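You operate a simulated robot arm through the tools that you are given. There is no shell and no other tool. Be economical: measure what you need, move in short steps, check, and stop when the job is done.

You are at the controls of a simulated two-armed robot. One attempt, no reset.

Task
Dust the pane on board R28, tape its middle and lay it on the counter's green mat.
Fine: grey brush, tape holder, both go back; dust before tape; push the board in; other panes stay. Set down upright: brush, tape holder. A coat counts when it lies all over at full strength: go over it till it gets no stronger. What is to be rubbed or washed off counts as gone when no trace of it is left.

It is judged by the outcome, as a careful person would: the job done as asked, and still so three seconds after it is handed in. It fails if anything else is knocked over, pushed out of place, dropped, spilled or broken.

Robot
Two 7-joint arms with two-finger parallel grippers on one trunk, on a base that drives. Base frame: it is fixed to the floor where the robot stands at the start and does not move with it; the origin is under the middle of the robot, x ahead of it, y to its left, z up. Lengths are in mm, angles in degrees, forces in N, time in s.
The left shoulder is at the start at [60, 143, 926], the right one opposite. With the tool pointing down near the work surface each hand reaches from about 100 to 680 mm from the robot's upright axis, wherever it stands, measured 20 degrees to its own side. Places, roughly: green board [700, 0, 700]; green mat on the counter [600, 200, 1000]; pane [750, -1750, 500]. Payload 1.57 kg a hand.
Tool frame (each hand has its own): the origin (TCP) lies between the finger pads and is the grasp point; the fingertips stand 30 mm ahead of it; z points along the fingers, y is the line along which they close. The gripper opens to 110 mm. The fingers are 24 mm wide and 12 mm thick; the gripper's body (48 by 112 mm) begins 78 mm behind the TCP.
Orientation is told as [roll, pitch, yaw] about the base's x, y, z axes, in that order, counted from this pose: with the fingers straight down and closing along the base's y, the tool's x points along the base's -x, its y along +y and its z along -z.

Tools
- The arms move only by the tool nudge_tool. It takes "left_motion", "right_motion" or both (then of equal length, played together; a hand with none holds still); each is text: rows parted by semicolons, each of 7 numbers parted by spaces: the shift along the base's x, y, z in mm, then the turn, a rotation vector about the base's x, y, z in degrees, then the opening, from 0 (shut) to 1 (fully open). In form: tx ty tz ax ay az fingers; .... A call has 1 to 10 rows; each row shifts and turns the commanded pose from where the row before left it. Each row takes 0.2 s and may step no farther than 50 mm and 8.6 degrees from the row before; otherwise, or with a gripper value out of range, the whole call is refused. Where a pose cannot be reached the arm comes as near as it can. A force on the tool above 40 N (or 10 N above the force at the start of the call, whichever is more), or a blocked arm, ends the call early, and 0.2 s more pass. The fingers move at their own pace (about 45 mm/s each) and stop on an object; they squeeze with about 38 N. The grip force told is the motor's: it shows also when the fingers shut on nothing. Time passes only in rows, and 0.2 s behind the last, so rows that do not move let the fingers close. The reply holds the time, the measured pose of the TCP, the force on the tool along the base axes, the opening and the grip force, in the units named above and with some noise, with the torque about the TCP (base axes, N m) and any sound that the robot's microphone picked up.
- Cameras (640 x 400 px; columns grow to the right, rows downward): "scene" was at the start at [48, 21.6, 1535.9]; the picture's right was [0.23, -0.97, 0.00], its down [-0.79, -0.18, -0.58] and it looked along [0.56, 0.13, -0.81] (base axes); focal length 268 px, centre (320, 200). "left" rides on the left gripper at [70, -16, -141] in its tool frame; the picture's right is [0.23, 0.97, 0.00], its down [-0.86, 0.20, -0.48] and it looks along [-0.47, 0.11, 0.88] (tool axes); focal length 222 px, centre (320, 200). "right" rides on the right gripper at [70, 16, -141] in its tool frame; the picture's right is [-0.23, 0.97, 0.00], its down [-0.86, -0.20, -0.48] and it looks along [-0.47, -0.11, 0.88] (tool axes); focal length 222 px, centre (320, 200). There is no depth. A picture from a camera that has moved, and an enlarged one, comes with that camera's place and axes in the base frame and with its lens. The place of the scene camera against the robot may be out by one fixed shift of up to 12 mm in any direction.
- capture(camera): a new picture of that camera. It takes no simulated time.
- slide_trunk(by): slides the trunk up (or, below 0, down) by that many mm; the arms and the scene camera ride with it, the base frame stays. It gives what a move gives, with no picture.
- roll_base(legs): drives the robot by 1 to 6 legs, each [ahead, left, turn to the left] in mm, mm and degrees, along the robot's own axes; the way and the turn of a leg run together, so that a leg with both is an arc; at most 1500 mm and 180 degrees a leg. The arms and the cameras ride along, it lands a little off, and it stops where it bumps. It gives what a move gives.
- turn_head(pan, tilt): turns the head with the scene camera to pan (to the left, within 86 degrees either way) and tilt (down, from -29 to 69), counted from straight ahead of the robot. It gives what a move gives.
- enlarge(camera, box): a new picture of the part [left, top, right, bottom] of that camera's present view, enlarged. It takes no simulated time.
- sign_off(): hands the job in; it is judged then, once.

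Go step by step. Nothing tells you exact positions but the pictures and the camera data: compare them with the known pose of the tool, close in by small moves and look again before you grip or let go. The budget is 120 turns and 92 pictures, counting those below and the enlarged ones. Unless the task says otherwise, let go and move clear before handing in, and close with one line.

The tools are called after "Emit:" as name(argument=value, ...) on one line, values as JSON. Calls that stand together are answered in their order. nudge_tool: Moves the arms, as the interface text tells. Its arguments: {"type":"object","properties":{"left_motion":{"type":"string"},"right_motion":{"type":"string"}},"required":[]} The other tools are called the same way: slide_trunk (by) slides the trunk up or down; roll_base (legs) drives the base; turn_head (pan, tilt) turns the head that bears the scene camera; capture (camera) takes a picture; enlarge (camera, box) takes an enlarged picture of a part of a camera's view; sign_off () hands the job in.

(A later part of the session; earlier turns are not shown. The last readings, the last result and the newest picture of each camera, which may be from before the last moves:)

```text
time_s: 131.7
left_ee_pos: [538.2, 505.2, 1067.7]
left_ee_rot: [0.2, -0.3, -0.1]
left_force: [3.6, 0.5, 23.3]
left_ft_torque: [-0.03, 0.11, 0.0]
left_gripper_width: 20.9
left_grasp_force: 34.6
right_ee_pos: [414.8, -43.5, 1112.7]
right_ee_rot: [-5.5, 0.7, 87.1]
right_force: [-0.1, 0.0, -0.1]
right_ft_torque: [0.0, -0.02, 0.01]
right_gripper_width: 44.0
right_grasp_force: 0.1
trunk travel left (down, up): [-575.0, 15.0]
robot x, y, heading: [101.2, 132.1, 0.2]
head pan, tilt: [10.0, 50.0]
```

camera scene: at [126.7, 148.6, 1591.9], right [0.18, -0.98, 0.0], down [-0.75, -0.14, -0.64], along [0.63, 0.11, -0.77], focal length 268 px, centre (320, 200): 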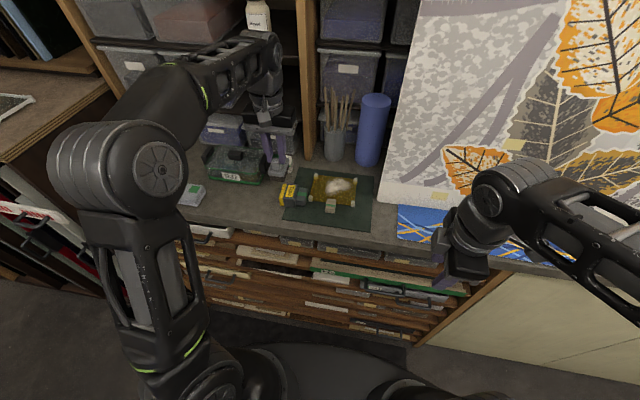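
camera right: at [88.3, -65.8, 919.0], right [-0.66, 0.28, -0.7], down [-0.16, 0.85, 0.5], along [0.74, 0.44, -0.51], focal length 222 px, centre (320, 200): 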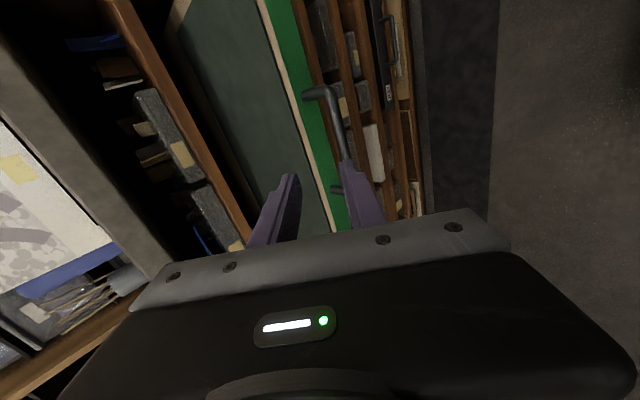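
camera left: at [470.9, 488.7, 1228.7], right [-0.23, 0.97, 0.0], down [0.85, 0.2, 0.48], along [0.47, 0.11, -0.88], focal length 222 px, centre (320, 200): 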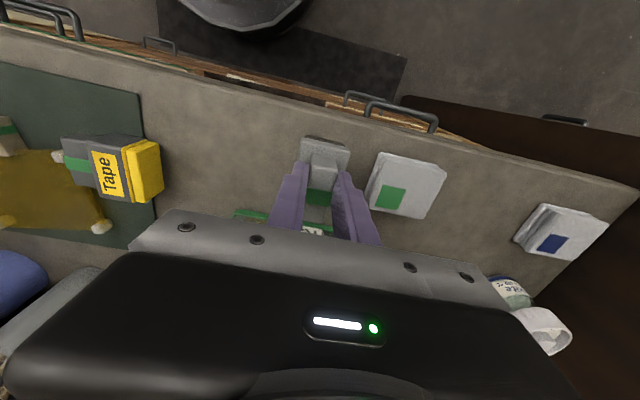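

The brush is down. I'll release it and rise, then turn the left hand (yaw −90°, tilt 40° toward +y) to pick up the fallen tape holder by its handle ends.

Emit:
nudge_tool(left_motion="0 0 1.3 0 0 0 0;0 0 0 0 0 0 0.3;0 0 0 0 0 0 0.5;0 0 10 0 0 0 0.5;0 0 30 0 0 0 0.5;0 0 30 0 0 0 0.5;-10 -40 0 0 0 0 0.7;-10 -45 0 0 0 0 0.7;0 -45 0 0 0 0 0.7;0 -45 0 0 0 0 0.7")

Emit:
nudge_tool(left_motion="0 -10 5 0 0 -8.5 0.7;0 -10 5 0 0 -8.5 0.7;0 -10 5 0 0 -8.5 0.7;0 -10 0 0 0 -8.5 0.7;0 -10 0 0 0 -8.5 0.7;0 -10 0 0 0 -8.5 0.7;0 -10 0 0 0 -8.5 0.7;0 0 0 0 0 -8.5 0.7;0 0 0 0 0 -8.5 0.7;0 0 0 0 0 -8.5 0.7")

Emit:
nudge_tool(left_motion="0 0 0 0 0 -5 0.7;0 -10 0 8 0 0 0.7;0 -10 0 8 0 0 0.7;0 -10 0 8 0 0 0.7;0 -10 0 8 0 0 0.7;0 0 0 8 0 0 0.7;0 0 0 0 0 0 0.7")

Emit:
capture(camera="left")

Emit:
enlarge(camera="scene", box=[180, 130, 380, 255])

```text
time_s: 133.9
left_ee_pos: [518.3, 329.1, 1136.1]
left_ee_rot: [0.1, -0.1, 0.0]
left_force: [-0.2, -0.9, -0.5]
left_ft_torque: [0.03, 0.01, 0.02]
left_gripper_width: 77.1
left_grasp_force: 0.1
right_ee_pos: [416.3, -43.8, 1112.0]
right_ee_rot: [-5.5, 0.6, 87.1]
right_force: [-0.6, -0.8, -0.7]
right_ft_torque: [0.02, -0.01, -0.02]
right_gripper_width: 44.0
right_grasp_force: 0.1
trunk travel left (down, up): [-575.0, 15.0]
robot x, y, heading: [104.5, 129.3, 0.2]
head pan, tilt: [10.0, 50.0]
```

```text
time_s: 136.1
left_ee_pos: [516.8, 259.2, 1152.5]
left_ee_rot: [0.1, 0.0, -85.2]
left_force: [0.6, -0.6, -0.3]
left_ft_torque: [0.03, -0.03, 0.0]
left_gripper_width: 77.0
left_grasp_force: 0.1
right_ee_pos: [415.1, -43.0, 1112.7]
right_ee_rot: [-5.6, 0.9, 87.2]
right_force: [0.3, 0.9, 0.1]
right_ft_torque: [0.02, 0.01, 0.02]
right_gripper_width: 44.2
right_grasp_force: 0.0
trunk travel left (down, up): [-575.0, 15.0]
robot x, y, heading: [105.4, 130.8, 0.1]
head pan, tilt: [10.0, 50.0]
```

```text
time_s: 137.7
left_ee_pos: [524.6, 239.5, 1145.5]
left_ee_rot: [-1.1, 15.2, -90.8]
left_force: [0.7, -0.1, 0.2]
left_ft_torque: [0.0, 0.01, 0.0]
left_gripper_width: 77.1
left_grasp_force: 0.0
left hand out of reach, approached as far as the arm can: row 2, 3, 4, 5, 6
right_ee_pos: [415.4, -42.2, 1112.1]
right_ee_rot: [-5.6, 0.9, 87.1]
right_force: [0.7, -0.8, 0.0]
right_ft_torque: [0.02, 0.01, -0.05]
right_gripper_width: 44.2
right_grasp_force: 0.1
trunk travel left (down, up): [-575.0, 15.0]
robot x, y, heading: [102.9, 131.4, -0.1]
head pan, tilt: [10.0, 50.0]
```

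```text
21 pictures are left
camera left: at [511.9, 269.1, 1300.2], right [0.98, 0.21, 0.04], down [0.19, -0.95, 0.23], along [0.09, -0.22, -0.97], focal length 222 px, centre (320, 200)
```

left: 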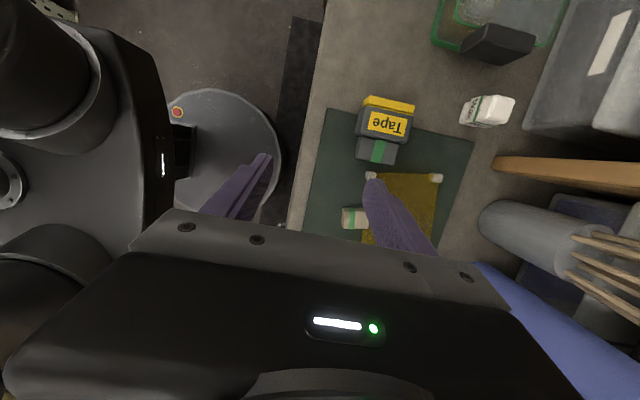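

```text
3.20 times, centred on (280, 192) of scene
camera zoom: at [156.7, 149.5, 1591.8], right [0.18, -0.98, 0.0], down [-0.75, -0.14, -0.64], along [0.63, 0.11, -0.77], focal length 858 px, centre (448, 224)
```

zoom: 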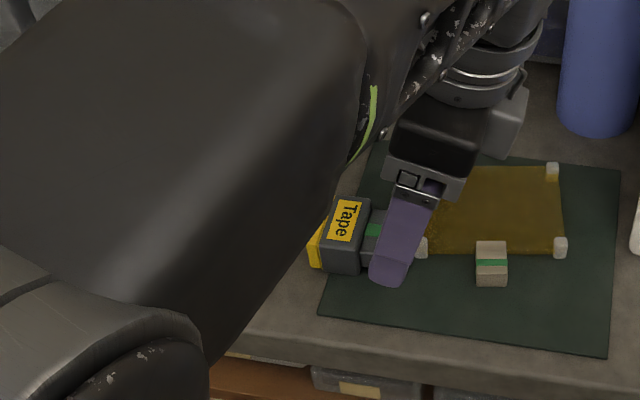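

The left wrist can only tilt about 15° that way, which is enough to grip the lying holder by its handle ends (x 565–614, y 268–296). I'll align the hand and hover above it.

Emit:
nudge_tool(left_motion="0 0 0 -8 0 0 0.7;0 0 0 -8 0 0 0.7;0 0 0 -8 0 0 0.7;0 0 0 0 0 0 0.7")

```text
time_s: 138.7
left_ee_pos: [524.6, 236.9, 1145.7]
left_ee_rot: [-0.7, -8.7, -90.9]
left_force: [-0.1, 0.4, -0.3]
left_ft_torque: [0.02, -0.02, -0.02]
left_gripper_width: 76.9
left_grasp_force: 0.1
right_ee_pos: [415.6, -44.2, 1111.4]
right_ee_rot: [-5.6, 0.7, 87.0]
right_force: [1.0, 0.2, 0.5]
right_ft_torque: [0.0, -0.03, 0.02]
right_gripper_width: 44.0
right_grasp_force: 0.1
trunk travel left (down, up): [-575.0, 15.0]
robot x, y, heading: [104.4, 133.3, 0.0]
head pan, tilt: [10.0, 50.0]
```

Emit:
nudge_tool(left_motion="30 10 -10 8 0 0 0.7;20 10 -10 8 0 0 0.7;15 17 -20 0 0 0 0.7;0 0 -20 0 0 0 0.7;0 0 0 0 0 0 0.7")

Emit:
capture(camera="left")

```text
time_s: 139.9
left_ee_pos: [588.8, 275.5, 1083.6]
left_ee_rot: [-1.0, 7.2, -90.9]
left_force: [-0.8, -0.5, 0.7]
left_ft_torque: [0.01, 0.01, 0.01]
left_gripper_width: 77.0
left_grasp_force: 0.1
right_ee_pos: [415.3, -44.4, 1112.0]
right_ee_rot: [-5.5, 0.7, 87.0]
right_force: [0.6, 0.4, 0.4]
right_ft_torque: [0.0, 0.02, 0.03]
right_gripper_width: 44.0
right_grasp_force: 0.0
trunk travel left (down, up): [-575.0, 15.0]
robot x, y, heading: [101.3, 130.2, 0.4]
head pan, tilt: [10.0, 50.0]
```

```text
19 pictures are left
camera left: at [576.3, 326.6, 1232.8], right [0.98, 0.21, 0.01], down [0.19, -0.91, 0.36], along [0.09, -0.35, -0.93], focal length 222 px, centre (320, 200)
```

left: 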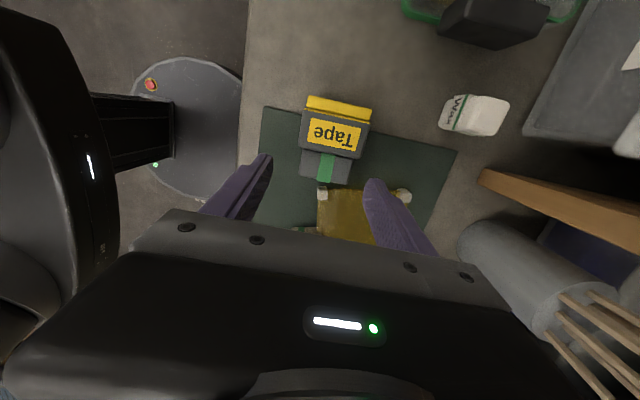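

Emit:
nudge_tool(left_motion="3 3 -20 0 0 0 0.7;0 0 -15 0 0 0 0.7;0 0 -6 0 0 0 0.7;0 0 -4 0 0 0 0.7;0 0 0 0 0 0 0.7")

Emit:
nudge_tool(left_motion="0 0 0 0 0 0 0;0 0 0 0 0 0 0;0 0 0 0 0 0 0;0 0 0 0 0 0 0")

Emit:
nudge_tool(left_motion="0 2 10 0 0 0 0;0 8 15 0 0 0 0;0 15 20 0 0 0 0;0 0 0 0 0 0 0")

Emit:
enlarge(camera="scene", box=[180, 130, 380, 255])

```text
time_s: 141.1
left_ee_pos: [591.1, 278.9, 1037.9]
left_ee_rot: [-1.0, 7.2, -90.9]
left_force: [-0.1, 1.2, 0.3]
left_ft_torque: [0.0, 0.04, 0.0]
left_gripper_width: 76.9
left_grasp_force: 0.1
right_ee_pos: [414.4, -43.4, 1112.4]
right_ee_rot: [-5.6, 0.8, 87.2]
right_force: [0.4, 1.0, 0.0]
right_ft_torque: [0.0, 0.0, 0.0]
right_gripper_width: 43.9
right_grasp_force: 0.0
trunk travel left (down, up): [-575.0, 15.0]
robot x, y, heading: [106.3, 130.6, 0.1]
head pan, tilt: [10.0, 50.0]
```

```text
time_s: 142.1
left_ee_pos: [592.7, 278.1, 1039.0]
left_ee_rot: [-0.8, 7.2, -90.8]
left_force: [1.2, -0.4, 1.4]
left_ft_torque: [0.03, -0.1, -0.05]
left_gripper_width: 49.5
left_grasp_force: 35.5
right_ee_pos: [415.7, -42.8, 1111.6]
right_ee_rot: [-5.5, 0.8, 87.1]
right_force: [0.5, -0.4, 0.4]
right_ft_torque: [0.0, 0.02, 0.01]
right_gripper_width: 44.2
right_grasp_force: 0.1
trunk travel left (down, up): [-575.0, 15.0]
robot x, y, heading: [101.9, 127.4, 0.3]
head pan, tilt: [10.0, 50.0]
```

```text
time_s: 143.1
left_ee_pos: [591.1, 302.2, 1085.3]
left_ee_rot: [-1.0, 7.2, -90.8]
left_force: [0.5, -0.5, -0.7]
left_ft_torque: [-0.05, 0.0, -0.07]
left_gripper_width: 49.4
left_grasp_force: 38.4
right_ee_pos: [416.3, -42.5, 1111.6]
right_ee_rot: [-5.5, 0.7, 87.1]
right_force: [-0.6, -0.9, -0.8]
right_ft_torque: [0.03, 0.02, -0.02]
right_gripper_width: 43.9
right_grasp_force: 0.0
trunk travel left (down, up): [-575.0, 15.0]
robot x, y, heading: [101.9, 132.3, 0.3]
head pan, tilt: [10.0, 50.0]
```

```text
3.20 times, centred on (280, 192) of scene
camera zoom: at [156.5, 148.4, 1591.8], right [0.18, -0.98, 0.0], down [-0.75, -0.14, -0.64], along [0.63, 0.11, -0.77], focal length 858 px, centre (448, 224)
```

zoom: 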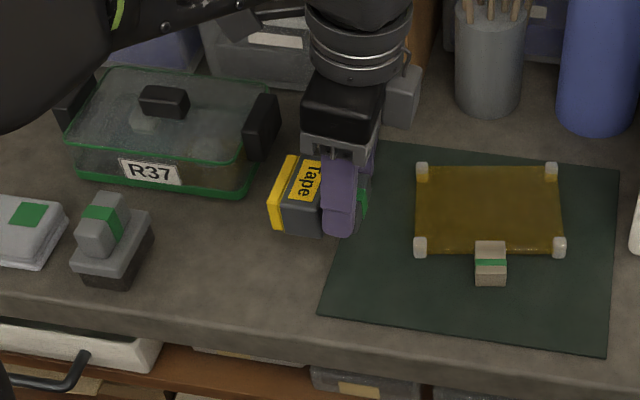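

The holder is held. I'll move to free counter space near [555, 380] while rotating it upright (about x by −72°).

Emit:
nudge_tool(left_motion="-8 10 10 0 0 0 0;-8 10 10 -8 0 0 0;-8 10 5 -8 0 0 0;-6 10 5 -8 0 0 0;-6 10 5 -8 0 0 0;0 10 0 -8 0 0 0;0 10 0 -8 0 0 0;0 8 0 -8 0 0 0;0 0 0 -8 0 0 0;0 0 0 -8 0 0 0")

Emit:
enlarge(camera="scene", box=[180, 130, 380, 255])

```text
time_s: 145.3
left_ee_pos: [557.1, 369.1, 1105.7]
left_ee_rot: [-2.4, -59.6, -90.5]
left_force: [-0.1, 0.0, -0.7]
left_ft_torque: [-0.01, 0.02, -0.01]
left_gripper_width: 49.4
left_grasp_force: 37.9
left hand out of reach, approached as far as the arm can: row 7, 8
right_ee_pos: [416.0, -42.3, 1111.6]
right_ee_rot: [-5.5, 0.8, 87.1]
right_force: [-0.2, -0.3, -0.5]
right_ft_torque: [-0.01, -0.01, -0.01]
right_gripper_width: 44.1
right_grasp_force: 0.1
trunk travel left (down, up): [-575.0, 15.0]
robot x, y, heading: [105.9, 130.8, -0.1]
head pan, tilt: [10.0, 50.0]
```

```text
3.20 times, centred on (280, 192) of scene
camera zoom: at [156.9, 149.9, 1591.9], right [0.18, -0.98, 0.0], down [-0.75, -0.14, -0.64], along [0.63, 0.11, -0.77], focal length 858 px, centre (448, 224)
```

zoom: 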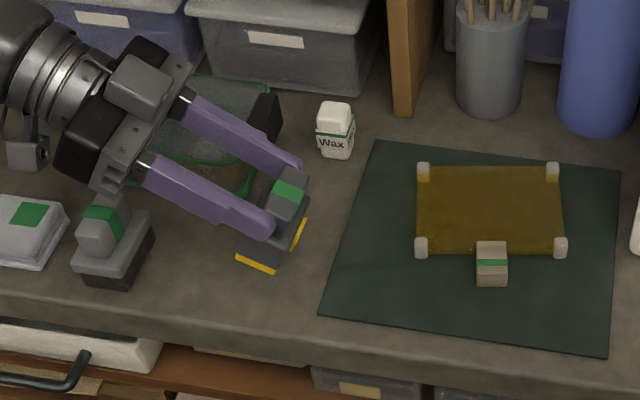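

The holder is now 67° of the way up. I'll rotate the last 23°.

Emit:
nudge_tool(left_motion="0 0 0 -8 0 0 0;0 0 0 -8 0 0 0;0 0 0 -7 0 0 0;0 0 0 0 0 0 0")

```text
time_s: 146.3
left_ee_pos: [556.6, 366.3, 1106.9]
left_ee_rot: [-0.1, -74.2, -91.6]
left_force: [0.2, -0.3, -1.1]
left_ft_torque: [0.04, 0.0, 0.02]
left_gripper_width: 49.2
left_grasp_force: 38.3
left hand out of reach, approached as far as the arm can: row 2
right_ee_pos: [415.2, -44.3, 1112.8]
right_ee_rot: [-5.5, 0.6, 86.9]
right_force: [0.2, 0.1, 0.3]
right_ft_torque: [0.02, 0.0, 0.01]
right_gripper_width: 43.8
right_grasp_force: 0.1
trunk travel left (down, up): [-575.0, 15.0]
robot x, y, heading: [105.1, 132.2, 0.5]
head pan, tilt: [10.0, 50.0]
```

It's nearly upright, but the gripper's camera now hangs low over the brush. I'll raise straight up first, then yaw so the arm extends toward the robot instead.

Emit:
nudge_tool(left_motion="0 0 25 0 0 0 0;0 -5 25 0 0 0 0;-5 -10 0 0 0 8 0;-5 -5 0 0 0 8 0;-5 0 0 0 0 8 0;0 0 0 0 0 8 0;0 0 0 0 0 8 0;0 0 0 0 0 8 0;0 0 0 0 0 8 0;0 0 0 0 0 8 0")

Emit:
capture(camera="scene")

```text
time_s: 148.5
left_ee_pos: [565.2, 368.5, 1121.9]
left_ee_rot: [-1.2, -74.2, -27.0]
left_force: [0.6, -0.6, -1.0]
left_ft_torque: [0.01, 0.01, 0.01]
left_gripper_width: 49.2
left_grasp_force: 37.8
left hand out of reach, approached as far as the arm can: row 1, 2, 10
right_ee_pos: [415.3, -44.5, 1111.5]
right_ee_rot: [-5.5, 0.8, 87.1]
right_force: [-0.3, 0.2, -0.1]
right_ft_torque: [-0.01, 0.01, 0.02]
right_gripper_width: 43.8
right_grasp_force: 0.0
trunk travel left (down, up): [-575.0, 15.0]
robot x, y, heading: [98.0, 130.6, 0.2]
head pan, tilt: [10.0, 50.0]
```

```text
16 pictures are left
camera scene: at [157.0, 148.3, 1591.8], right [0.18, -0.98, 0.0], down [-0.75, -0.14, -0.64], along [0.63, 0.11, -0.77], focal length 268 px, centre (320, 200)
```

scene: 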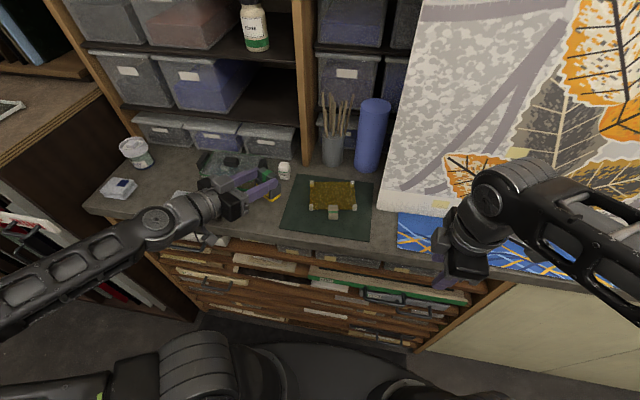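

The hand now points nearly forward with the holder almost upright, so I can use it directly. I'll finish the yaw and levelling while moving over the pane.

Emit:
nudge_tool(left_motion="0 -25 0 0 0 8 0;0 -30 0 0 0 8 0;5 -30 0 0 0 8 0;15 -30 0 0 0 3 0;20 -30 0 0 0 0 0;20 -23 0 0 -4 0 0;0 0 0 0 -4 0 0;0 0 0 0 0 0 0")

Emit:
enlarge(camera="scene", box=[230, 130, 390, 250])

```text
time_s: 150.3
left_ee_pos: [691.1, 224.8, 1146.1]
left_ee_rot: [-0.6, -82.3, -0.7]
left_force: [0.0, 0.7, -1.6]
left_ft_torque: [0.0, 0.02, 0.01]
left_gripper_width: 49.1
left_grasp_force: 37.9
left hand out of reach, approached as far as the arm can: row 1, 2, 3
right_ee_pos: [416.0, -42.3, 1111.3]
right_ee_rot: [-5.5, 0.9, 87.1]
right_force: [-0.7, 0.0, -0.4]
right_ft_torque: [-0.03, -0.01, 0.02]
right_gripper_width: 44.1
right_grasp_force: 0.1
trunk travel left (down, up): [-575.0, 15.0]
robot x, y, heading: [101.9, 132.0, 0.2]
head pan, tilt: [10.0, 50.0]
```

```text
3.33 times, centred on (310, 190) of scene
camera zoom: at [156.5, 148.8, 1591.8], right [0.18, -0.98, 0.0], down [-0.75, -0.14, -0.64], along [0.63, 0.11, -0.77], focal length 894 px, centre (353, 233)
```

zoom: 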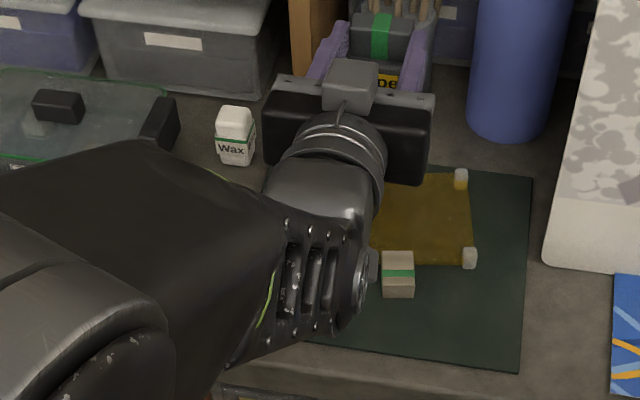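

The arm wants more distance, so I'll back the base up 65 mm to bring the holder over the pane. Then I'll centre it.

Emit:
roll_base(legs=[[-68, 0, 0]])

Emit:
nudge_tool(left_motion="0 -14 0 0 0 0 0;0 -12 -15 0 0 0 0;0 0 -20 0 0 0 0;0 0 0 0 0 0 0")

Emit:
enlarge(camera="scene", box=[250, 100, 410, 220])

```text
time_s: 151.3
left_ee_pos: [622.0, 225.0, 1147.1]
left_ee_rot: [-0.7, -82.4, -0.6]
left_force: [-0.7, -0.6, -1.4]
left_ft_torque: [0.03, 0.07, 0.01]
left_gripper_width: 49.1
left_grasp_force: 38.0
right_ee_pos: [345.5, -43.8, 1112.6]
right_ee_rot: [-5.6, 0.7, 87.2]
right_force: [-0.1, 0.9, -0.7]
right_ft_torque: [0.0, 0.01, -0.05]
right_gripper_width: 43.5
right_grasp_force: 0.1
trunk travel left (down, up): [-575.0, 15.0]
robot x, y, heading: [38.4, 127.4, 0.1]
head pan, tilt: [10.0, 50.0]
```

```text
time_s: 152.3
left_ee_pos: [623.2, 197.5, 1110.8]
left_ee_rot: [-0.6, -82.3, -0.6]
left_force: [-0.1, 0.4, -1.4]
left_ft_torque: [-0.02, 0.0, 0.0]
left_gripper_width: 49.2
left_grasp_force: 37.9
right_ee_pos: [348.0, -42.9, 1112.5]
right_ee_rot: [-5.5, 0.8, 87.1]
right_force: [-0.1, -0.4, -0.8]
right_ft_torque: [-0.01, -0.03, 0.0]
right_gripper_width: 43.9
right_grasp_force: 0.1
trunk travel left (down, up): [-575.0, 15.0]
robot x, y, heading: [31.5, 129.9, 0.3]
head pan, tilt: [10.0, 50.0]
```

```text
3.33 times, centred on (330, 160) of scene
camera zoom: at [88.2, 148.6, 1591.8], right [0.18, -0.98, 0.0], down [-0.75, -0.14, -0.64], along [0.63, 0.11, -0.77], focal length 894 px, centre (287, 333)
```

zoom: 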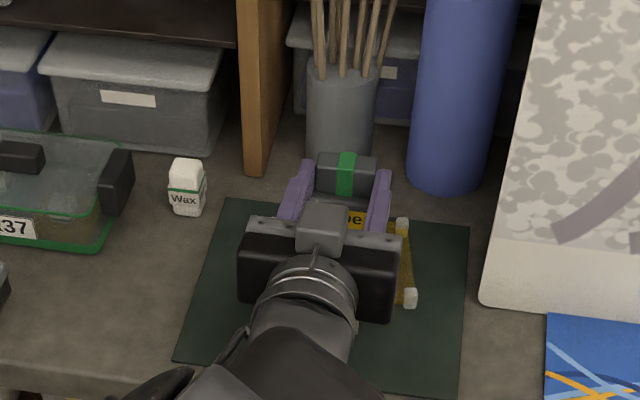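

The holder's handle is about at [644, 198], over the pane's middle. I'll lower until contact.

Emit:
nudge_tool(left_motion="2 1 -12 0 0 0 0;0 0 -8 0 0 0 0;0 0 -4 0 0 0 0;0 0 0 0 0 0 0")

Emit:
nudge_tool(left_motion="0 0 -2 0 0 0 0;0 0 -2 0 0 0 0;0 0 0 0 0 0 0")

Emit:
nudge_tool(left_motion="0 0 -1.5 0 0 0 0;0 0 -1.5 0 0 0 0;0 0 0 0 0 0 0")

```text
time_s: 153.3
left_ee_pos: [625.3, 198.4, 1087.4]
left_ee_rot: [-0.7, -82.3, -0.5]
left_force: [-0.4, 1.2, -1.8]
left_ft_torque: [-0.01, 0.04, -0.01]
left_gripper_width: 49.3
left_grasp_force: 37.9
right_ee_pos: [346.7, -43.1, 1112.8]
right_ee_rot: [-5.6, 0.8, 87.2]
right_force: [0.3, -0.6, -0.5]
right_ft_torque: [0.03, 0.02, 0.0]
right_gripper_width: 44.1
right_grasp_force: 0.0
trunk travel left (down, up): [-575.0, 15.0]
robot x, y, heading: [33.7, 132.2, 0.2]
head pan, tilt: [10.0, 50.0]
```

```text
time_s: 154.2
left_ee_pos: [624.2, 199.4, 1083.7]
left_ee_rot: [-0.7, -82.3, -0.5]
left_force: [0.9, 0.6, -1.5]
left_ft_torque: [0.0, 0.07, -0.01]
left_gripper_width: 49.2
left_grasp_force: 38.1
right_ee_pos: [348.0, -44.0, 1111.1]
right_ee_rot: [-5.6, 0.8, 87.1]
right_force: [0.1, 0.2, 0.1]
right_ft_torque: [0.0, -0.01, 0.01]
right_gripper_width: 44.0
right_grasp_force: 0.1
trunk travel left (down, up): [-575.0, 15.0]
robot x, y, heading: [37.1, 129.7, 0.4]
head pan, tilt: [10.0, 50.0]
```

```text
time_s: 154.9
left_ee_pos: [624.7, 198.7, 1080.4]
left_ee_rot: [-0.6, -82.3, -0.5]
left_force: [0.6, -0.1, -1.9]
left_ft_torque: [0.04, 0.01, -0.02]
left_gripper_width: 49.5
left_grasp_force: 37.5
right_ee_pos: [348.4, -42.6, 1111.2]
right_ee_rot: [-5.5, 0.8, 87.1]
right_force: [-0.9, -0.4, -0.1]
right_ft_torque: [-0.01, -0.02, 0.01]
right_gripper_width: 43.9
right_grasp_force: 0.0
trunk travel left (down, up): [-575.0, 15.0]
robot x, y, heading: [31.5, 129.0, 0.2]
head pan, tilt: [10.0, 50.0]
```

Emit:
nudge_tool(left_motion="0 0 -1.5 0 0 0 0;0 0 -1.5 0 0 0 0;0 0 0 0 0 0 0")

Emit:
nudge_tool(left_motion="0 0 -1.5 0 0 0 0;0 0 -1 0 0 0 0;0 0 0 0 0 0 0")

Emit:
nudge_tool(left_motion="0 0 -1 0 0 0 0;0 0 -1 0 0 0 0;0 0 0 0 0 0 0")

```text
time_s: 155.8
left_ee_pos: [625.2, 199.9, 1076.9]
left_ee_rot: [-0.7, -82.3, -0.6]
left_force: [0.6, 0.4, -0.3]
left_ft_torque: [0.01, 0.03, 0.0]
left_gripper_width: 49.3
left_grasp_force: 38.3
right_ee_pos: [348.4, -43.3, 1112.0]
right_ee_rot: [-5.4, 0.7, 87.1]
right_force: [0.2, 0.2, -0.3]
right_ft_torque: [0.01, 0.01, -0.01]
right_gripper_width: 44.2
right_grasp_force: 0.0
trunk travel left (down, up): [-575.0, 15.0]
robot x, y, heading: [32.6, 132.2, 0.2]
head pan, tilt: [10.0, 50.0]
```

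```text
time_s: 156.6
left_ee_pos: [625.9, 198.6, 1075.1]
left_ee_rot: [-0.5, -82.3, -0.7]
left_force: [0.1, -0.8, -1.1]
left_ft_torque: [-0.02, 0.05, 0.0]
left_gripper_width: 49.2
left_grasp_force: 38.4
right_ee_pos: [348.5, -43.3, 1112.2]
right_ee_rot: [-5.4, 0.8, 87.1]
right_force: [0.1, -0.7, 0.7]
right_ft_torque: [0.02, -0.03, 0.03]
right_gripper_width: 43.8
right_grasp_force: 0.1
trunk travel left (down, up): [-575.0, 15.0]
robot x, y, heading: [33.2, 129.8, 0.6]
head pan, tilt: [10.0, 50.0]
```

```text
time_s: 157.3
left_ee_pos: [624.8, 199.0, 1072.4]
left_ee_rot: [-0.7, -82.4, -0.6]
left_force: [-0.1, 0.5, -1.7]
left_ft_torque: [0.03, 0.05, -0.03]
left_gripper_width: 49.2
left_grasp_force: 37.7
right_ee_pos: [348.4, -44.7, 1111.8]
right_ee_rot: [-5.6, 0.9, 87.2]
right_force: [-1.1, -0.3, -0.6]
right_ft_torque: [0.0, 0.01, -0.01]
right_gripper_width: 44.0
right_grasp_force: 0.1
trunk travel left (down, up): [-575.0, 15.0]
robot x, y, heading: [36.4, 128.8, 0.4]
head pan, tilt: [10.0, 50.0]
```

Emit:
nudge_tool(left_motion="0 0 -1 0 0 0 0;0 0 -1 0 0 0 0;0 0 0 0 0 0 0")

Emit:
nudge_tool(left_motion="0 0 -1 0 0 0 0;0 0 0 0 0 0 0")

Emit:
nudge_tool(left_motion="0 0 -1 0 0 0 0;0 0 0 0 0 0 0")

Emit:
capture(camera="left")

```text
time_s: 158.2
left_ee_pos: [624.9, 198.9, 1071.0]
left_ee_rot: [-0.6, -82.2, -0.7]
left_force: [0.4, -0.5, -0.7]
left_ft_torque: [0.02, 0.04, 0.0]
left_gripper_width: 49.2
left_grasp_force: 37.7
right_ee_pos: [347.3, -43.1, 1111.5]
right_ee_rot: [-5.6, 0.8, 87.1]
right_force: [-0.6, -0.3, -0.2]
right_ft_torque: [0.03, 0.01, -0.01]
right_gripper_width: 44.3
right_grasp_force: 0.0
trunk travel left (down, up): [-575.0, 15.0]
robot x, y, heading: [38.5, 128.6, 0.4]
head pan, tilt: [10.0, 50.0]
```

```text
time_s: 158.8
left_ee_pos: [624.4, 199.3, 1070.1]
left_ee_rot: [-0.8, -82.3, -0.6]
left_force: [-0.5, 0.1, -0.5]
left_ft_torque: [0.0, 0.01, 0.02]
left_gripper_width: 48.9
left_grasp_force: 38.3
right_ee_pos: [348.6, -43.3, 1111.6]
right_ee_rot: [-5.6, 0.7, 87.0]
right_force: [0.3, 0.0, 0.0]
right_ft_torque: [0.04, 0.0, -0.01]
right_gripper_width: 43.9
right_grasp_force: 0.0
trunk travel left (down, up): [-575.0, 15.0]
robot x, y, heading: [36.9, 129.0, 0.3]
head pan, tilt: [10.0, 50.0]
```

```text
time_s: 159.3
left_ee_pos: [624.5, 199.4, 1070.0]
left_ee_rot: [-0.9, -82.5, -0.5]
left_force: [1.8, 0.4, 5.4]
left_ft_torque: [0.12, -0.33, 0.01]
left_gripper_width: 49.2
left_grasp_force: 38.2
right_ee_pos: [346.1, -43.2, 1112.2]
right_ee_rot: [-5.6, 0.8, 87.1]
right_force: [0.0, -0.6, 1.0]
right_ft_torque: [0.03, -0.02, -0.01]
right_gripper_width: 44.1
right_grasp_force: 0.1
trunk travel left (down, up): [-575.0, 15.0]
robot x, y, heading: [32.7, 125.6, 0.3]
head pan, tilt: [10.0, 50.0]
```

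```text
13 pictures are left
camera left: at [475.9, 185.3, 1020.5], right [-0.01, 0.97, -0.23], down [-0.36, 0.21, 0.91], along [0.93, 0.09, 0.35], focal length 222 px, centre (320, 200)
```

left: 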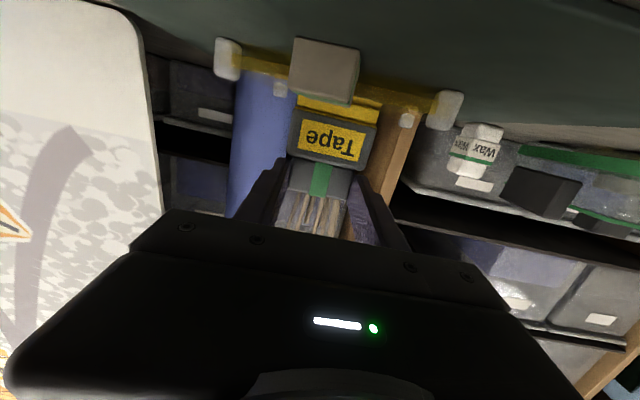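

Contact made (5 N) and the holder sits centrally on the pane. I'll stroke gently over the middle.

Emit:
nudge_tool(left_motion="0 8 -0.3 0 0 0 0;0 -8 0 0 0 0 0;0 -8 0 0 0 0 0;0 8 0 0 0 0 0;8 0 0 0 0 0 0;-8 0 0 0 0 0 0;-8 0 0 0 0 0 0;8 0 0 0 0 0 0;0 0 0 0 0 0 0")

Emit:
nudge_tool(left_motion="0 0 5 0 0 0 0;0 0 20 0 0 0 0;0 30 25 0 0 0 0;0 35 0 0 0 0 0;0 35 0 0 0 0 0;0 0 0 0 0 0 0")

Emit:
enlarge(camera="scene", box=[270, 120, 400, 210])

```text
time_s: 161.3
left_ee_pos: [622.2, 198.7, 1070.1]
left_ee_rot: [-0.6, -82.3, -0.5]
left_force: [-5.3, -0.1, 17.1]
left_ft_torque: [0.03, -0.53, 0.0]
left_gripper_width: 49.0
left_grasp_force: 38.0
right_ee_pos: [345.5, -42.9, 1112.4]
right_ee_rot: [-5.8, 0.8, 87.1]
right_force: [0.2, 0.5, -0.6]
right_ft_torque: [0.04, 0.0, 0.01]
right_gripper_width: 44.4
right_grasp_force: 0.1
trunk travel left (down, up): [-575.0, 15.0]
robot x, y, heading: [35.2, 131.3, 0.4]
head pan, tilt: [10.0, 50.0]
```

```text
time_s: 162.8
left_ee_pos: [626.8, 299.3, 1120.7]
left_ee_rot: [-0.2, -82.3, -1.0]
left_force: [0.5, -0.1, -1.7]
left_ft_torque: [0.0, 0.06, -0.01]
left_gripper_width: 49.4
left_grasp_force: 38.5
right_ee_pos: [347.2, -43.6, 1111.9]
right_ee_rot: [-5.5, 0.6, 87.0]
right_force: [-0.5, 0.1, -0.2]
right_ft_torque: [0.02, 0.0, -0.01]
right_gripper_width: 44.2
right_grasp_force: 0.1
trunk travel left (down, up): [-575.0, 15.0]
robot x, y, heading: [34.8, 127.3, 0.6]
head pan, tilt: [10.0, 50.0]
```

```text
4.44 times, centred on (335, 165) of scene
camera zoom: at [88.1, 147.6, 1591.8], right [0.18, -0.98, 0.0], down [-0.75, -0.14, -0.64], along [0.63, 0.11, -0.77], focal length 1192 px, centre (253, 356)
```

zoom: 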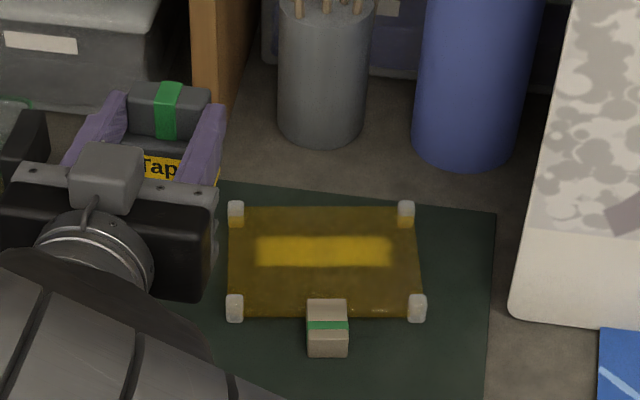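

A yellow tape strip now lies in the middle, with slightly weak ends. I'll go over it more, wider along y.

Emit:
nudge_tool(left_motion="0 -35 0 0 0 0 0;0 -35 0 0 0 0 0;0 -30 -25 0 0 0 0;0 0 -20 0 0 0 0;0 0 -4.6 0 0 0 0;0 0 0 0 0 0 0")

Emit:
nudge_tool(left_motion="3 10 0 0 0 0 0;0 12 0 0 0 0 0;0 -12 0 0 0 0 0;0 -12 0 0 0 0 0;0 -12 0 0 0 0 0;0 -8 0 0 0 0 0;6 10 0 0 0 0 0;0 12 0 0 0 0 0;0 12 0 0 0 0 0;0 10 0 0 0 0 0")

Emit:
nudge_tool(left_motion="-8 0 0 0 0 0 0;-8 0 0 0 0 0 0;0 -12 0 0 0 0 0;0 -12 0 0 0 0 0;0 -12 0 0 0 0 0;0 -8 0 0 0 0 0;8 10 0 0 0 0 0;0 12 0 0 0 0 0;0 0 0 0 0 0 0")

Emit:
nudge_tool(left_motion="0 0 5 0 0 0 0;0 0 20 0 0 0 0;0 30 25 0 0 0 0;0 35 0 0 0 0 0;0 35 0 0 0 0 0;0 0 0 0 0 0 0")

Emit:
enlarge(camera="scene", box=[270, 120, 400, 210])

```text
time_s: 164.2
left_ee_pos: [624.3, 199.7, 1069.2]
left_ee_rot: [-1.5, -82.7, 0.3]
left_force: [2.5, 4.2, 13.3]
left_ft_torque: [0.42, -0.7, 0.11]
left_gripper_width: 49.3
left_grasp_force: 38.0
right_ee_pos: [346.3, -42.9, 1112.9]
right_ee_rot: [-5.6, 0.8, 87.0]
right_force: [0.2, 0.3, 0.1]
right_ft_torque: [0.0, -0.03, -0.03]
right_gripper_width: 43.9
right_grasp_force: 0.1
trunk travel left (down, up): [-575.0, 15.0]
robot x, y, heading: [36.2, 130.5, 0.1]
head pan, tilt: [10.0, 50.0]
```

```text
time_s: 166.3
left_ee_pos: [632.2, 219.5, 1070.0]
left_ee_rot: [-0.6, -82.4, -0.8]
left_force: [0.2, -5.3, 14.6]
left_ft_torque: [-0.27, -0.74, -0.23]
left_gripper_width: 49.5
left_grasp_force: 38.2
right_ee_pos: [346.6, -44.2, 1111.6]
right_ee_rot: [-5.6, 0.8, 87.1]
right_force: [0.1, 0.2, 0.1]
right_ft_torque: [0.03, 0.02, -0.01]
right_gripper_width: 44.2
right_grasp_force: 0.0
trunk travel left (down, up): [-575.0, 15.0]
robot x, y, heading: [37.3, 129.6, 0.2]
head pan, tilt: [10.0, 50.0]
```

```text
time_s: 168.3
left_ee_pos: [625.7, 197.2, 1070.1]
left_ee_rot: [-0.6, -82.3, -0.9]
left_force: [1.1, -3.7, 10.0]
left_ft_torque: [-0.25, -0.52, -0.2]
left_gripper_width: 49.3
left_grasp_force: 37.8
right_ee_pos: [345.9, -44.2, 1111.9]
right_ee_rot: [-5.6, 0.7, 87.2]
right_force: [-0.6, -0.3, -0.3]
right_ft_torque: [0.02, 0.04, -0.01]
right_gripper_width: 44.1
right_grasp_force: 0.0
trunk travel left (down, up): [-575.0, 15.0]
robot x, y, heading: [34.8, 129.8, 0.2]
head pan, tilt: [10.0, 50.0]
```

```text
time_s: 169.8
left_ee_pos: [625.4, 297.4, 1119.5]
left_ee_rot: [-0.2, -82.2, -1.2]
left_force: [0.0, 0.5, -1.3]
left_ft_torque: [0.0, 0.02, 0.03]
left_gripper_width: 49.1
left_grasp_force: 37.6
right_ee_pos: [348.0, -44.5, 1111.3]
right_ee_rot: [-5.6, 0.6, 87.1]
right_force: [-0.1, -1.2, -0.1]
right_ft_torque: [0.0, 0.02, 0.04]
right_gripper_width: 43.9
right_grasp_force: 0.0
trunk travel left (down, up): [-575.0, 15.0]
robot x, y, heading: [32.8, 131.5, -0.1]
head pan, tilt: [10.0, 50.0]
```

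```text
4.44 times, centred on (335, 165) of scene
camera zoom: at [88.2, 147.6, 1591.8], right [0.18, -0.98, 0.0], down [-0.75, -0.14, -0.64], along [0.63, 0.11, -0.77], focal length 1192 px, centre (253, 356)
```

zoom: 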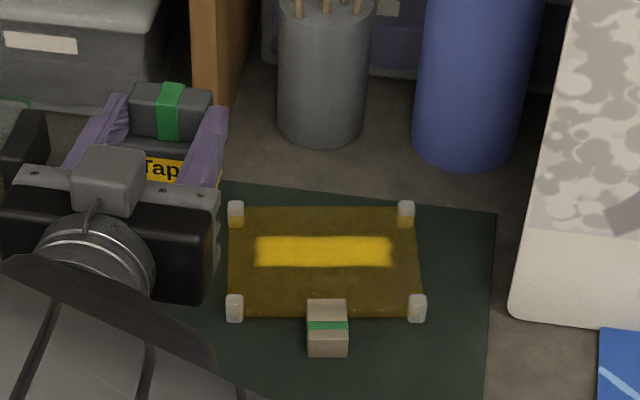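

The strip is now bright and even, with the same bounds. One more pass will confirm it gets no stronger.

Emit:
nudge_tool(left_motion="0 -35 0 0 0 0 0;0 -35 0 0 0 0 0;0 -30 -25 0 0 0 0;0 0 -20 0 0 0 0;0 0 -5.2 0 0 0 0;3 12 0 0 0 0 0;0 12 0 0 0 0 0;0 -12 0 0 0 0 0;0 -12 0 0 0 0 0;0 -12 0 0 0 0 0")

Emit:
nudge_tool(left_motion="0 -10 0 0 0 0 0;5 10 0 0 0 0 0;0 12 0 0 0 0 0;0 12 0 0 0 0 0;0 10 0 0 0 0 0;-8 0 0 0 0 0 0;-8 -12 0 0 0 0 0;0 -12 0 0 0 0 0;0 -12 0 0 0 0 0;0 -8 0 0 0 0 0")

Emit:
nudge_tool(left_motion="8 10 0 0 0 0 0;0 12 0 0 0 0 0;0 0 5 0 0 0 0;0 0 20 0 0 0 0;0 30 25 0 0 0 0;0 35 0 0 0 0 0;0 35 0 0 0 0 0;0 0 0 0 0 0 0")

Emit:
enlarge(camera="scene", box=[270, 120, 400, 210])

```text
time_s: 171.9
left_ee_pos: [627.9, 187.3, 1068.7]
left_ee_rot: [-0.7, -82.3, -0.3]
left_force: [-1.0, 1.9, 5.5]
left_ft_torque: [0.11, -0.22, 0.09]
left_gripper_width: 49.2
left_grasp_force: 37.7
right_ee_pos: [347.6, -43.0, 1111.5]
right_ee_rot: [-5.6, 0.8, 87.1]
right_force: [0.4, 0.6, 0.0]
right_ft_torque: [0.0, 0.01, -0.01]
right_gripper_width: 44.1
right_grasp_force: 0.0
trunk travel left (down, up): [-575.0, 15.0]
robot x, y, heading: [36.2, 131.6, 0.3]
head pan, tilt: [10.0, 50.0]
```

```text
time_s: 174.2
left_ee_pos: [617.6, 174.3, 1069.9]
left_ee_rot: [-0.8, -82.3, -0.3]
left_force: [1.0, 1.9, 7.3]
left_ft_torque: [0.22, -0.41, 0.13]
left_gripper_width: 49.2
left_grasp_force: 37.9
right_ee_pos: [346.5, -42.7, 1111.9]
right_ee_rot: [-5.5, 0.8, 87.1]
right_force: [0.9, 0.1, -0.1]
right_ft_torque: [0.0, 0.03, -0.01]
right_gripper_width: 44.0
right_grasp_force: 0.1
trunk travel left (down, up): [-575.0, 15.0]
robot x, y, heading: [31.9, 128.7, 0.0]
head pan, tilt: [10.0, 50.0]
```

```text
time_s: 175.9
left_ee_pos: [625.5, 298.3, 1118.2]
left_ee_rot: [-0.2, -82.2, -1.1]
left_force: [0.7, 0.0, -1.4]
left_ft_torque: [0.02, 0.03, 0.01]
left_gripper_width: 49.2
left_grasp_force: 38.2
right_ee_pos: [347.7, -44.2, 1111.0]
right_ee_rot: [-5.6, 0.7, 87.1]
right_force: [0.3, 0.6, 0.7]
right_ft_torque: [0.0, 0.01, 0.0]
right_gripper_width: 43.8
right_grasp_force: 0.1
trunk travel left (down, up): [-575.0, 15.0]
robot x, y, heading: [33.2, 129.7, 0.1]
head pan, tilt: [10.0, 50.0]
```

```text
4.44 times, centred on (335, 165) of scene
camera zoom: at [88.2, 147.6, 1591.8], right [0.18, -0.98, 0.0], down [-0.75, -0.14, -0.64], along [0.63, 0.11, -0.77], focal length 1192 px, centre (253, 356)
```

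zoom: 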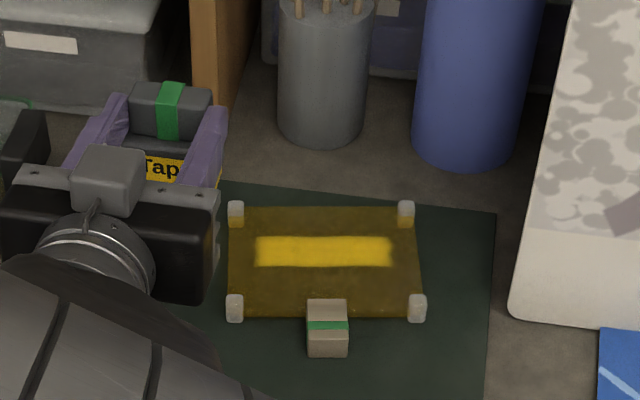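

The tape is unchanged after another pass, so it is at full strength. Now I'll take the holder back home near [545, 411] by moving the base back and left, keeping the arm posture.

Emit:
roll_base(legs=[[-100, 0, 0]])

Emit:
roll_base(legs=[[0, 112, 0]])

Emit:
capture(camera="scene")

Emit:
capture(camera="left")

```text
time_s: 177.1
left_ee_pos: [525.6, 298.2, 1120.2]
left_ee_rot: [-0.5, -82.4, -0.7]
left_force: [-0.5, 0.2, -1.4]
left_ft_torque: [0.02, 0.05, 0.01]
left_gripper_width: 49.4
left_grasp_force: 38.2
right_ee_pos: [246.1, -44.3, 1112.0]
right_ee_rot: [-5.5, 0.9, 87.0]
right_force: [-0.1, -0.1, -0.4]
right_ft_torque: [-0.02, -0.03, 0.02]
right_gripper_width: 44.0
right_grasp_force: 0.0
trunk travel left (down, up): [-575.0, 15.0]
robot x, y, heading: [-63.4, 131.5, 0.4]
head pan, tilt: [10.0, 50.0]
```

```text
time_s: 178.3
left_ee_pos: [525.3, 408.3, 1117.7]
left_ee_rot: [-1.1, -82.3, -0.2]
left_force: [0.2, 0.8, -1.7]
left_ft_torque: [-0.01, 0.01, -0.04]
left_gripper_width: 49.3
left_grasp_force: 38.1
right_ee_pos: [246.9, 65.9, 1113.2]
right_ee_rot: [-5.6, 0.8, 86.9]
right_force: [0.1, 0.4, -0.2]
right_ft_torque: [-0.06, -0.01, -0.01]
right_gripper_width: 44.0
right_grasp_force: 0.0
trunk travel left (down, up): [-575.0, 15.0]
robot x, y, heading: [-64.3, 239.8, 0.5]
head pan, tilt: [10.0, 50.0]
```

```text
9 pictures are left
camera scene: at [-11.3, 260.2, 1591.8], right [0.17, -0.98, 0.0], down [-0.75, -0.13, -0.64], along [0.63, 0.11, -0.77], focal length 268 px, centre (320, 200)
```

scene: 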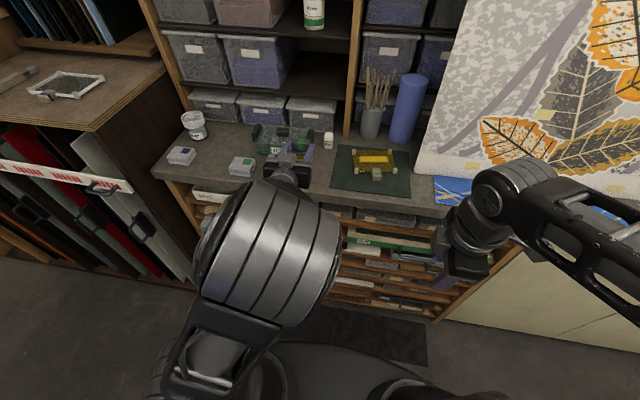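

```text
8 pictures are left
camera left: at [377.4, 395.2, 1068.8], right [-0.01, 0.97, -0.23], down [-0.35, 0.21, 0.91], along [0.94, 0.09, 0.34], focal length 222 px, centre (320, 200)
```

left: 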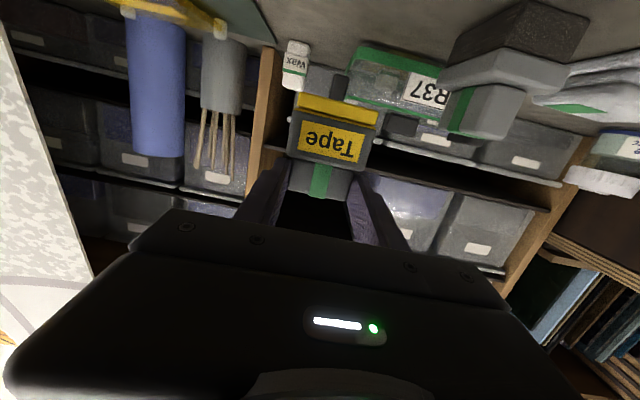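

The holder is over its home spot and the camera and wrist are in front of the counter edge. Lowering.

Emit:
nudge_tool(left_motion="-2 3 -20 0 0 0 0;0 0 -20 0 0 0 0;0 0 -12 0 0 0 0;0 0 -5 0 0 0 0;0 0 -3 0 0 0 0;0 0 0 0 0 0 0")

Emit:
nudge_tool(left_motion="0 0 -1.5 0 0 0 0;0 0 -1 0 0 0 0;0 0 0 0 0 0 0")

Emit:
nudge_tool(left_motion="0 0 -1 0 0 0 0;0 0 0 0 0 0 0")

```text
time_s: 179.7
left_ee_pos: [524.2, 412.9, 1059.4]
left_ee_rot: [-0.6, -82.2, -0.8]
left_force: [-0.8, 0.4, -1.6]
left_ft_torque: [0.0, 0.04, 0.02]
left_gripper_width: 49.4
left_grasp_force: 38.2
right_ee_pos: [247.6, 66.5, 1111.0]
right_ee_rot: [-5.6, 0.8, 86.9]
right_force: [-0.4, 0.1, 0.4]
right_ft_torque: [0.03, 0.0, 0.02]
right_gripper_width: 44.2
right_grasp_force: 0.0
trunk travel left (down, up): [-575.0, 15.0]
robot x, y, heading: [-62.4, 240.1, -0.0]
head pan, tilt: [10.0, 50.0]
```

```text
time_s: 180.5
left_ee_pos: [524.9, 410.3, 1055.7]
left_ee_rot: [-0.4, -82.3, -1.1]
left_force: [0.7, -0.2, -2.0]
left_ft_torque: [0.04, 0.03, 0.0]
left_gripper_width: 49.2
left_grasp_force: 38.0
right_ee_pos: [248.3, 64.8, 1111.6]
right_ee_rot: [-5.5, 0.8, 86.9]
right_force: [-0.6, -0.2, 0.6]
right_ft_torque: [0.0, 0.03, 0.01]
right_gripper_width: 44.1
right_grasp_force: 0.0
trunk travel left (down, up): [-575.0, 15.0]
robot x, y, heading: [-63.1, 238.7, 0.0]
head pan, tilt: [10.0, 50.0]
```

```text
time_s: 181.1
left_ee_pos: [524.4, 409.5, 1055.5]
left_ee_rot: [-0.5, -82.3, -0.9]
left_force: [-0.2, 0.4, -1.2]
left_ft_torque: [-0.03, 0.03, 0.02]
left_gripper_width: 49.2
left_grasp_force: 37.6
right_ee_pos: [247.6, 64.9, 1111.3]
right_ee_rot: [-5.5, 0.8, 86.9]
right_force: [0.3, 0.0, 0.0]
right_ft_torque: [-0.01, -0.02, 0.0]
right_gripper_width: 44.3
right_grasp_force: 0.1
trunk travel left (down, up): [-575.0, 15.0]
robot x, y, heading: [-64.1, 235.8, 0.1]
head pan, tilt: [10.0, 50.0]
```

Emit:
nudge_tool(left_motion="0 0 -1 0 0 0 0;0 0 0 0 0 0 0")

Emit:
nudge_tool(left_motion="0 0 -1 0 0 0 0;0 0 0 0 0 0 0")

Emit:
nudge_tool(left_motion="0 0 -1 0 0 0 0;0 0 0 0 0 0 0")

Emit:
nudge_tool(left_motion="0 0 -1 0 0 0 0;0 0 0 0 0 0 0")

```text
time_s: 181.7
left_ee_pos: [524.3, 409.6, 1053.4]
left_ee_rot: [-0.5, -82.4, -0.8]
left_force: [-0.1, -1.1, -1.2]
left_ft_torque: [0.01, 0.05, -0.03]
left_gripper_width: 49.3
left_grasp_force: 37.9
right_ee_pos: [247.0, 65.9, 1111.3]
right_ee_rot: [-5.7, 0.8, 86.8]
right_force: [0.7, 0.2, -0.1]
right_ft_torque: [0.02, 0.01, 0.02]
right_gripper_width: 43.7
right_grasp_force: 0.1
trunk travel left (down, up): [-575.0, 15.0]
robot x, y, heading: [-62.8, 238.6, 0.1]
head pan, tilt: [10.0, 50.0]
```

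```text
time_s: 182.3
left_ee_pos: [525.4, 410.0, 1052.9]
left_ee_rot: [-0.5, -82.4, -0.8]
left_force: [-0.4, -0.1, -1.5]
left_ft_torque: [-0.01, 0.02, -0.03]
left_gripper_width: 49.4
left_grasp_force: 37.8
right_ee_pos: [246.8, 64.6, 1111.7]
right_ee_rot: [-5.6, 0.8, 86.8]
right_force: [0.1, 0.3, -0.1]
right_ft_torque: [-0.02, -0.01, 0.0]
right_gripper_width: 43.9
right_grasp_force: 0.0
trunk travel left (down, up): [-575.0, 15.0]
robot x, y, heading: [-65.7, 238.5, 0.1]
head pan, tilt: [10.0, 50.0]
```

```text
time_s: 182.9
left_ee_pos: [524.6, 410.0, 1051.9]
left_ee_rot: [-0.5, -82.2, -0.9]
left_force: [0.1, 0.1, 0.4]
left_ft_torque: [0.03, -0.04, 0.01]
left_gripper_width: 49.2
left_grasp_force: 38.1
right_ee_pos: [247.4, 66.4, 1111.1]
right_ee_rot: [-5.6, 0.9, 86.9]
right_force: [-0.3, -0.7, -0.6]
right_ft_torque: [-0.02, 0.0, 0.01]
right_gripper_width: 44.0
right_grasp_force: 0.2
trunk travel left (down, up): [-575.0, 15.0]
robot x, y, heading: [-62.7, 241.4, 0.1]
head pan, tilt: [10.0, 50.0]
```

```text
time_s: 183.5
left_ee_pos: [523.8, 410.8, 1052.4]
left_ee_rot: [-0.6, -82.4, -0.9]
left_force: [-0.4, -0.1, 5.6]
left_ft_torque: [0.1, -0.22, 0.01]
left_gripper_width: 49.4
left_grasp_force: 38.0
right_ee_pos: [246.5, 66.3, 1112.3]
right_ee_rot: [-5.6, 0.9, 87.0]
right_force: [-0.4, 0.4, -0.9]
right_ft_torque: [-0.01, -0.04, 0.01]
right_gripper_width: 43.9
right_grasp_force: 0.1
trunk travel left (down, up): [-575.0, 15.0]
robot x, y, heading: [-62.9, 239.0, 0.0]
head pan, tilt: [10.0, 50.0]
```

Contact with the counter. I'll relieve slightly, open, and back straight away with the base.

Emit:
nudge_tool(left_motion="0 0 0.4 0 0 0 0;0 0 0 0 0 0 0.5;0 0 0 0 0 0 0.65;0 0 0 0 0 0 0.65;0 0 0 0 0 0 0.65")

Emit:
roll_base(legs=[[-150, 0, 0]])

Emit:
capture(camera="scene")

```text
time_s: 184.7
left_ee_pos: [524.9, 410.2, 1051.9]
left_ee_rot: [-0.5, -82.3, -0.9]
left_force: [-0.5, 0.3, -0.3]
left_ft_torque: [0.0, -0.03, -0.03]
left_gripper_width: 71.5
left_grasp_force: 0.1
right_ee_pos: [248.3, 64.8, 1111.0]
right_ee_rot: [-5.6, 0.8, 87.0]
right_force: [0.9, -0.1, -0.6]
right_ft_torque: [0.02, 0.01, -0.02]
right_gripper_width: 44.0
right_grasp_force: 0.2
trunk travel left (down, up): [-575.0, 15.0]
robot x, y, heading: [-63.7, 237.6, 0.1]
head pan, tilt: [10.0, 50.0]
```

```text
time_s: 186.1
left_ee_pos: [376.6, 411.8, 1052.1]
left_ee_rot: [-0.5, -82.3, -0.8]
left_force: [-0.2, 0.0, 0.2]
left_ft_torque: [-0.02, 0.0, -0.02]
left_gripper_width: 71.5
left_grasp_force: 0.1
right_ee_pos: [101.0, 66.5, 1111.7]
right_ee_rot: [-5.6, 0.8, 87.1]
right_force: [-0.9, -0.3, -0.4]
right_ft_torque: [-0.01, -0.02, 0.01]
right_gripper_width: 43.9
right_grasp_force: 0.1
trunk travel left (down, up): [-575.0, 15.0]
robot x, y, heading: [-206.0, 241.0, 0.3]
head pan, tilt: [10.0, 50.0]
```

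```text
7 pictures are left
camera scene: at [-158.9, 257.9, 1591.9], right [0.18, -0.98, 0.0], down [-0.75, -0.14, -0.64], along [0.63, 0.11, -0.77], focal length 268 px, centre (320, 200)
```

scene: 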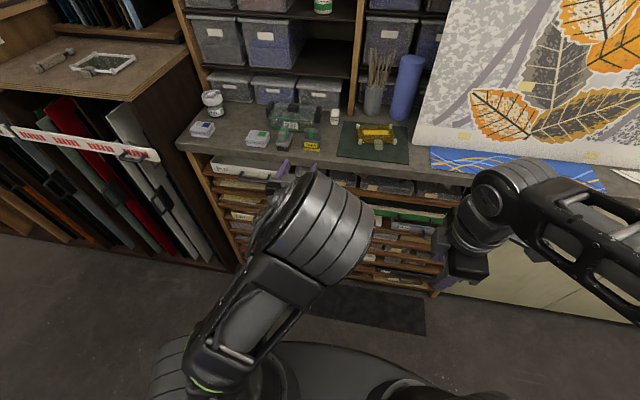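

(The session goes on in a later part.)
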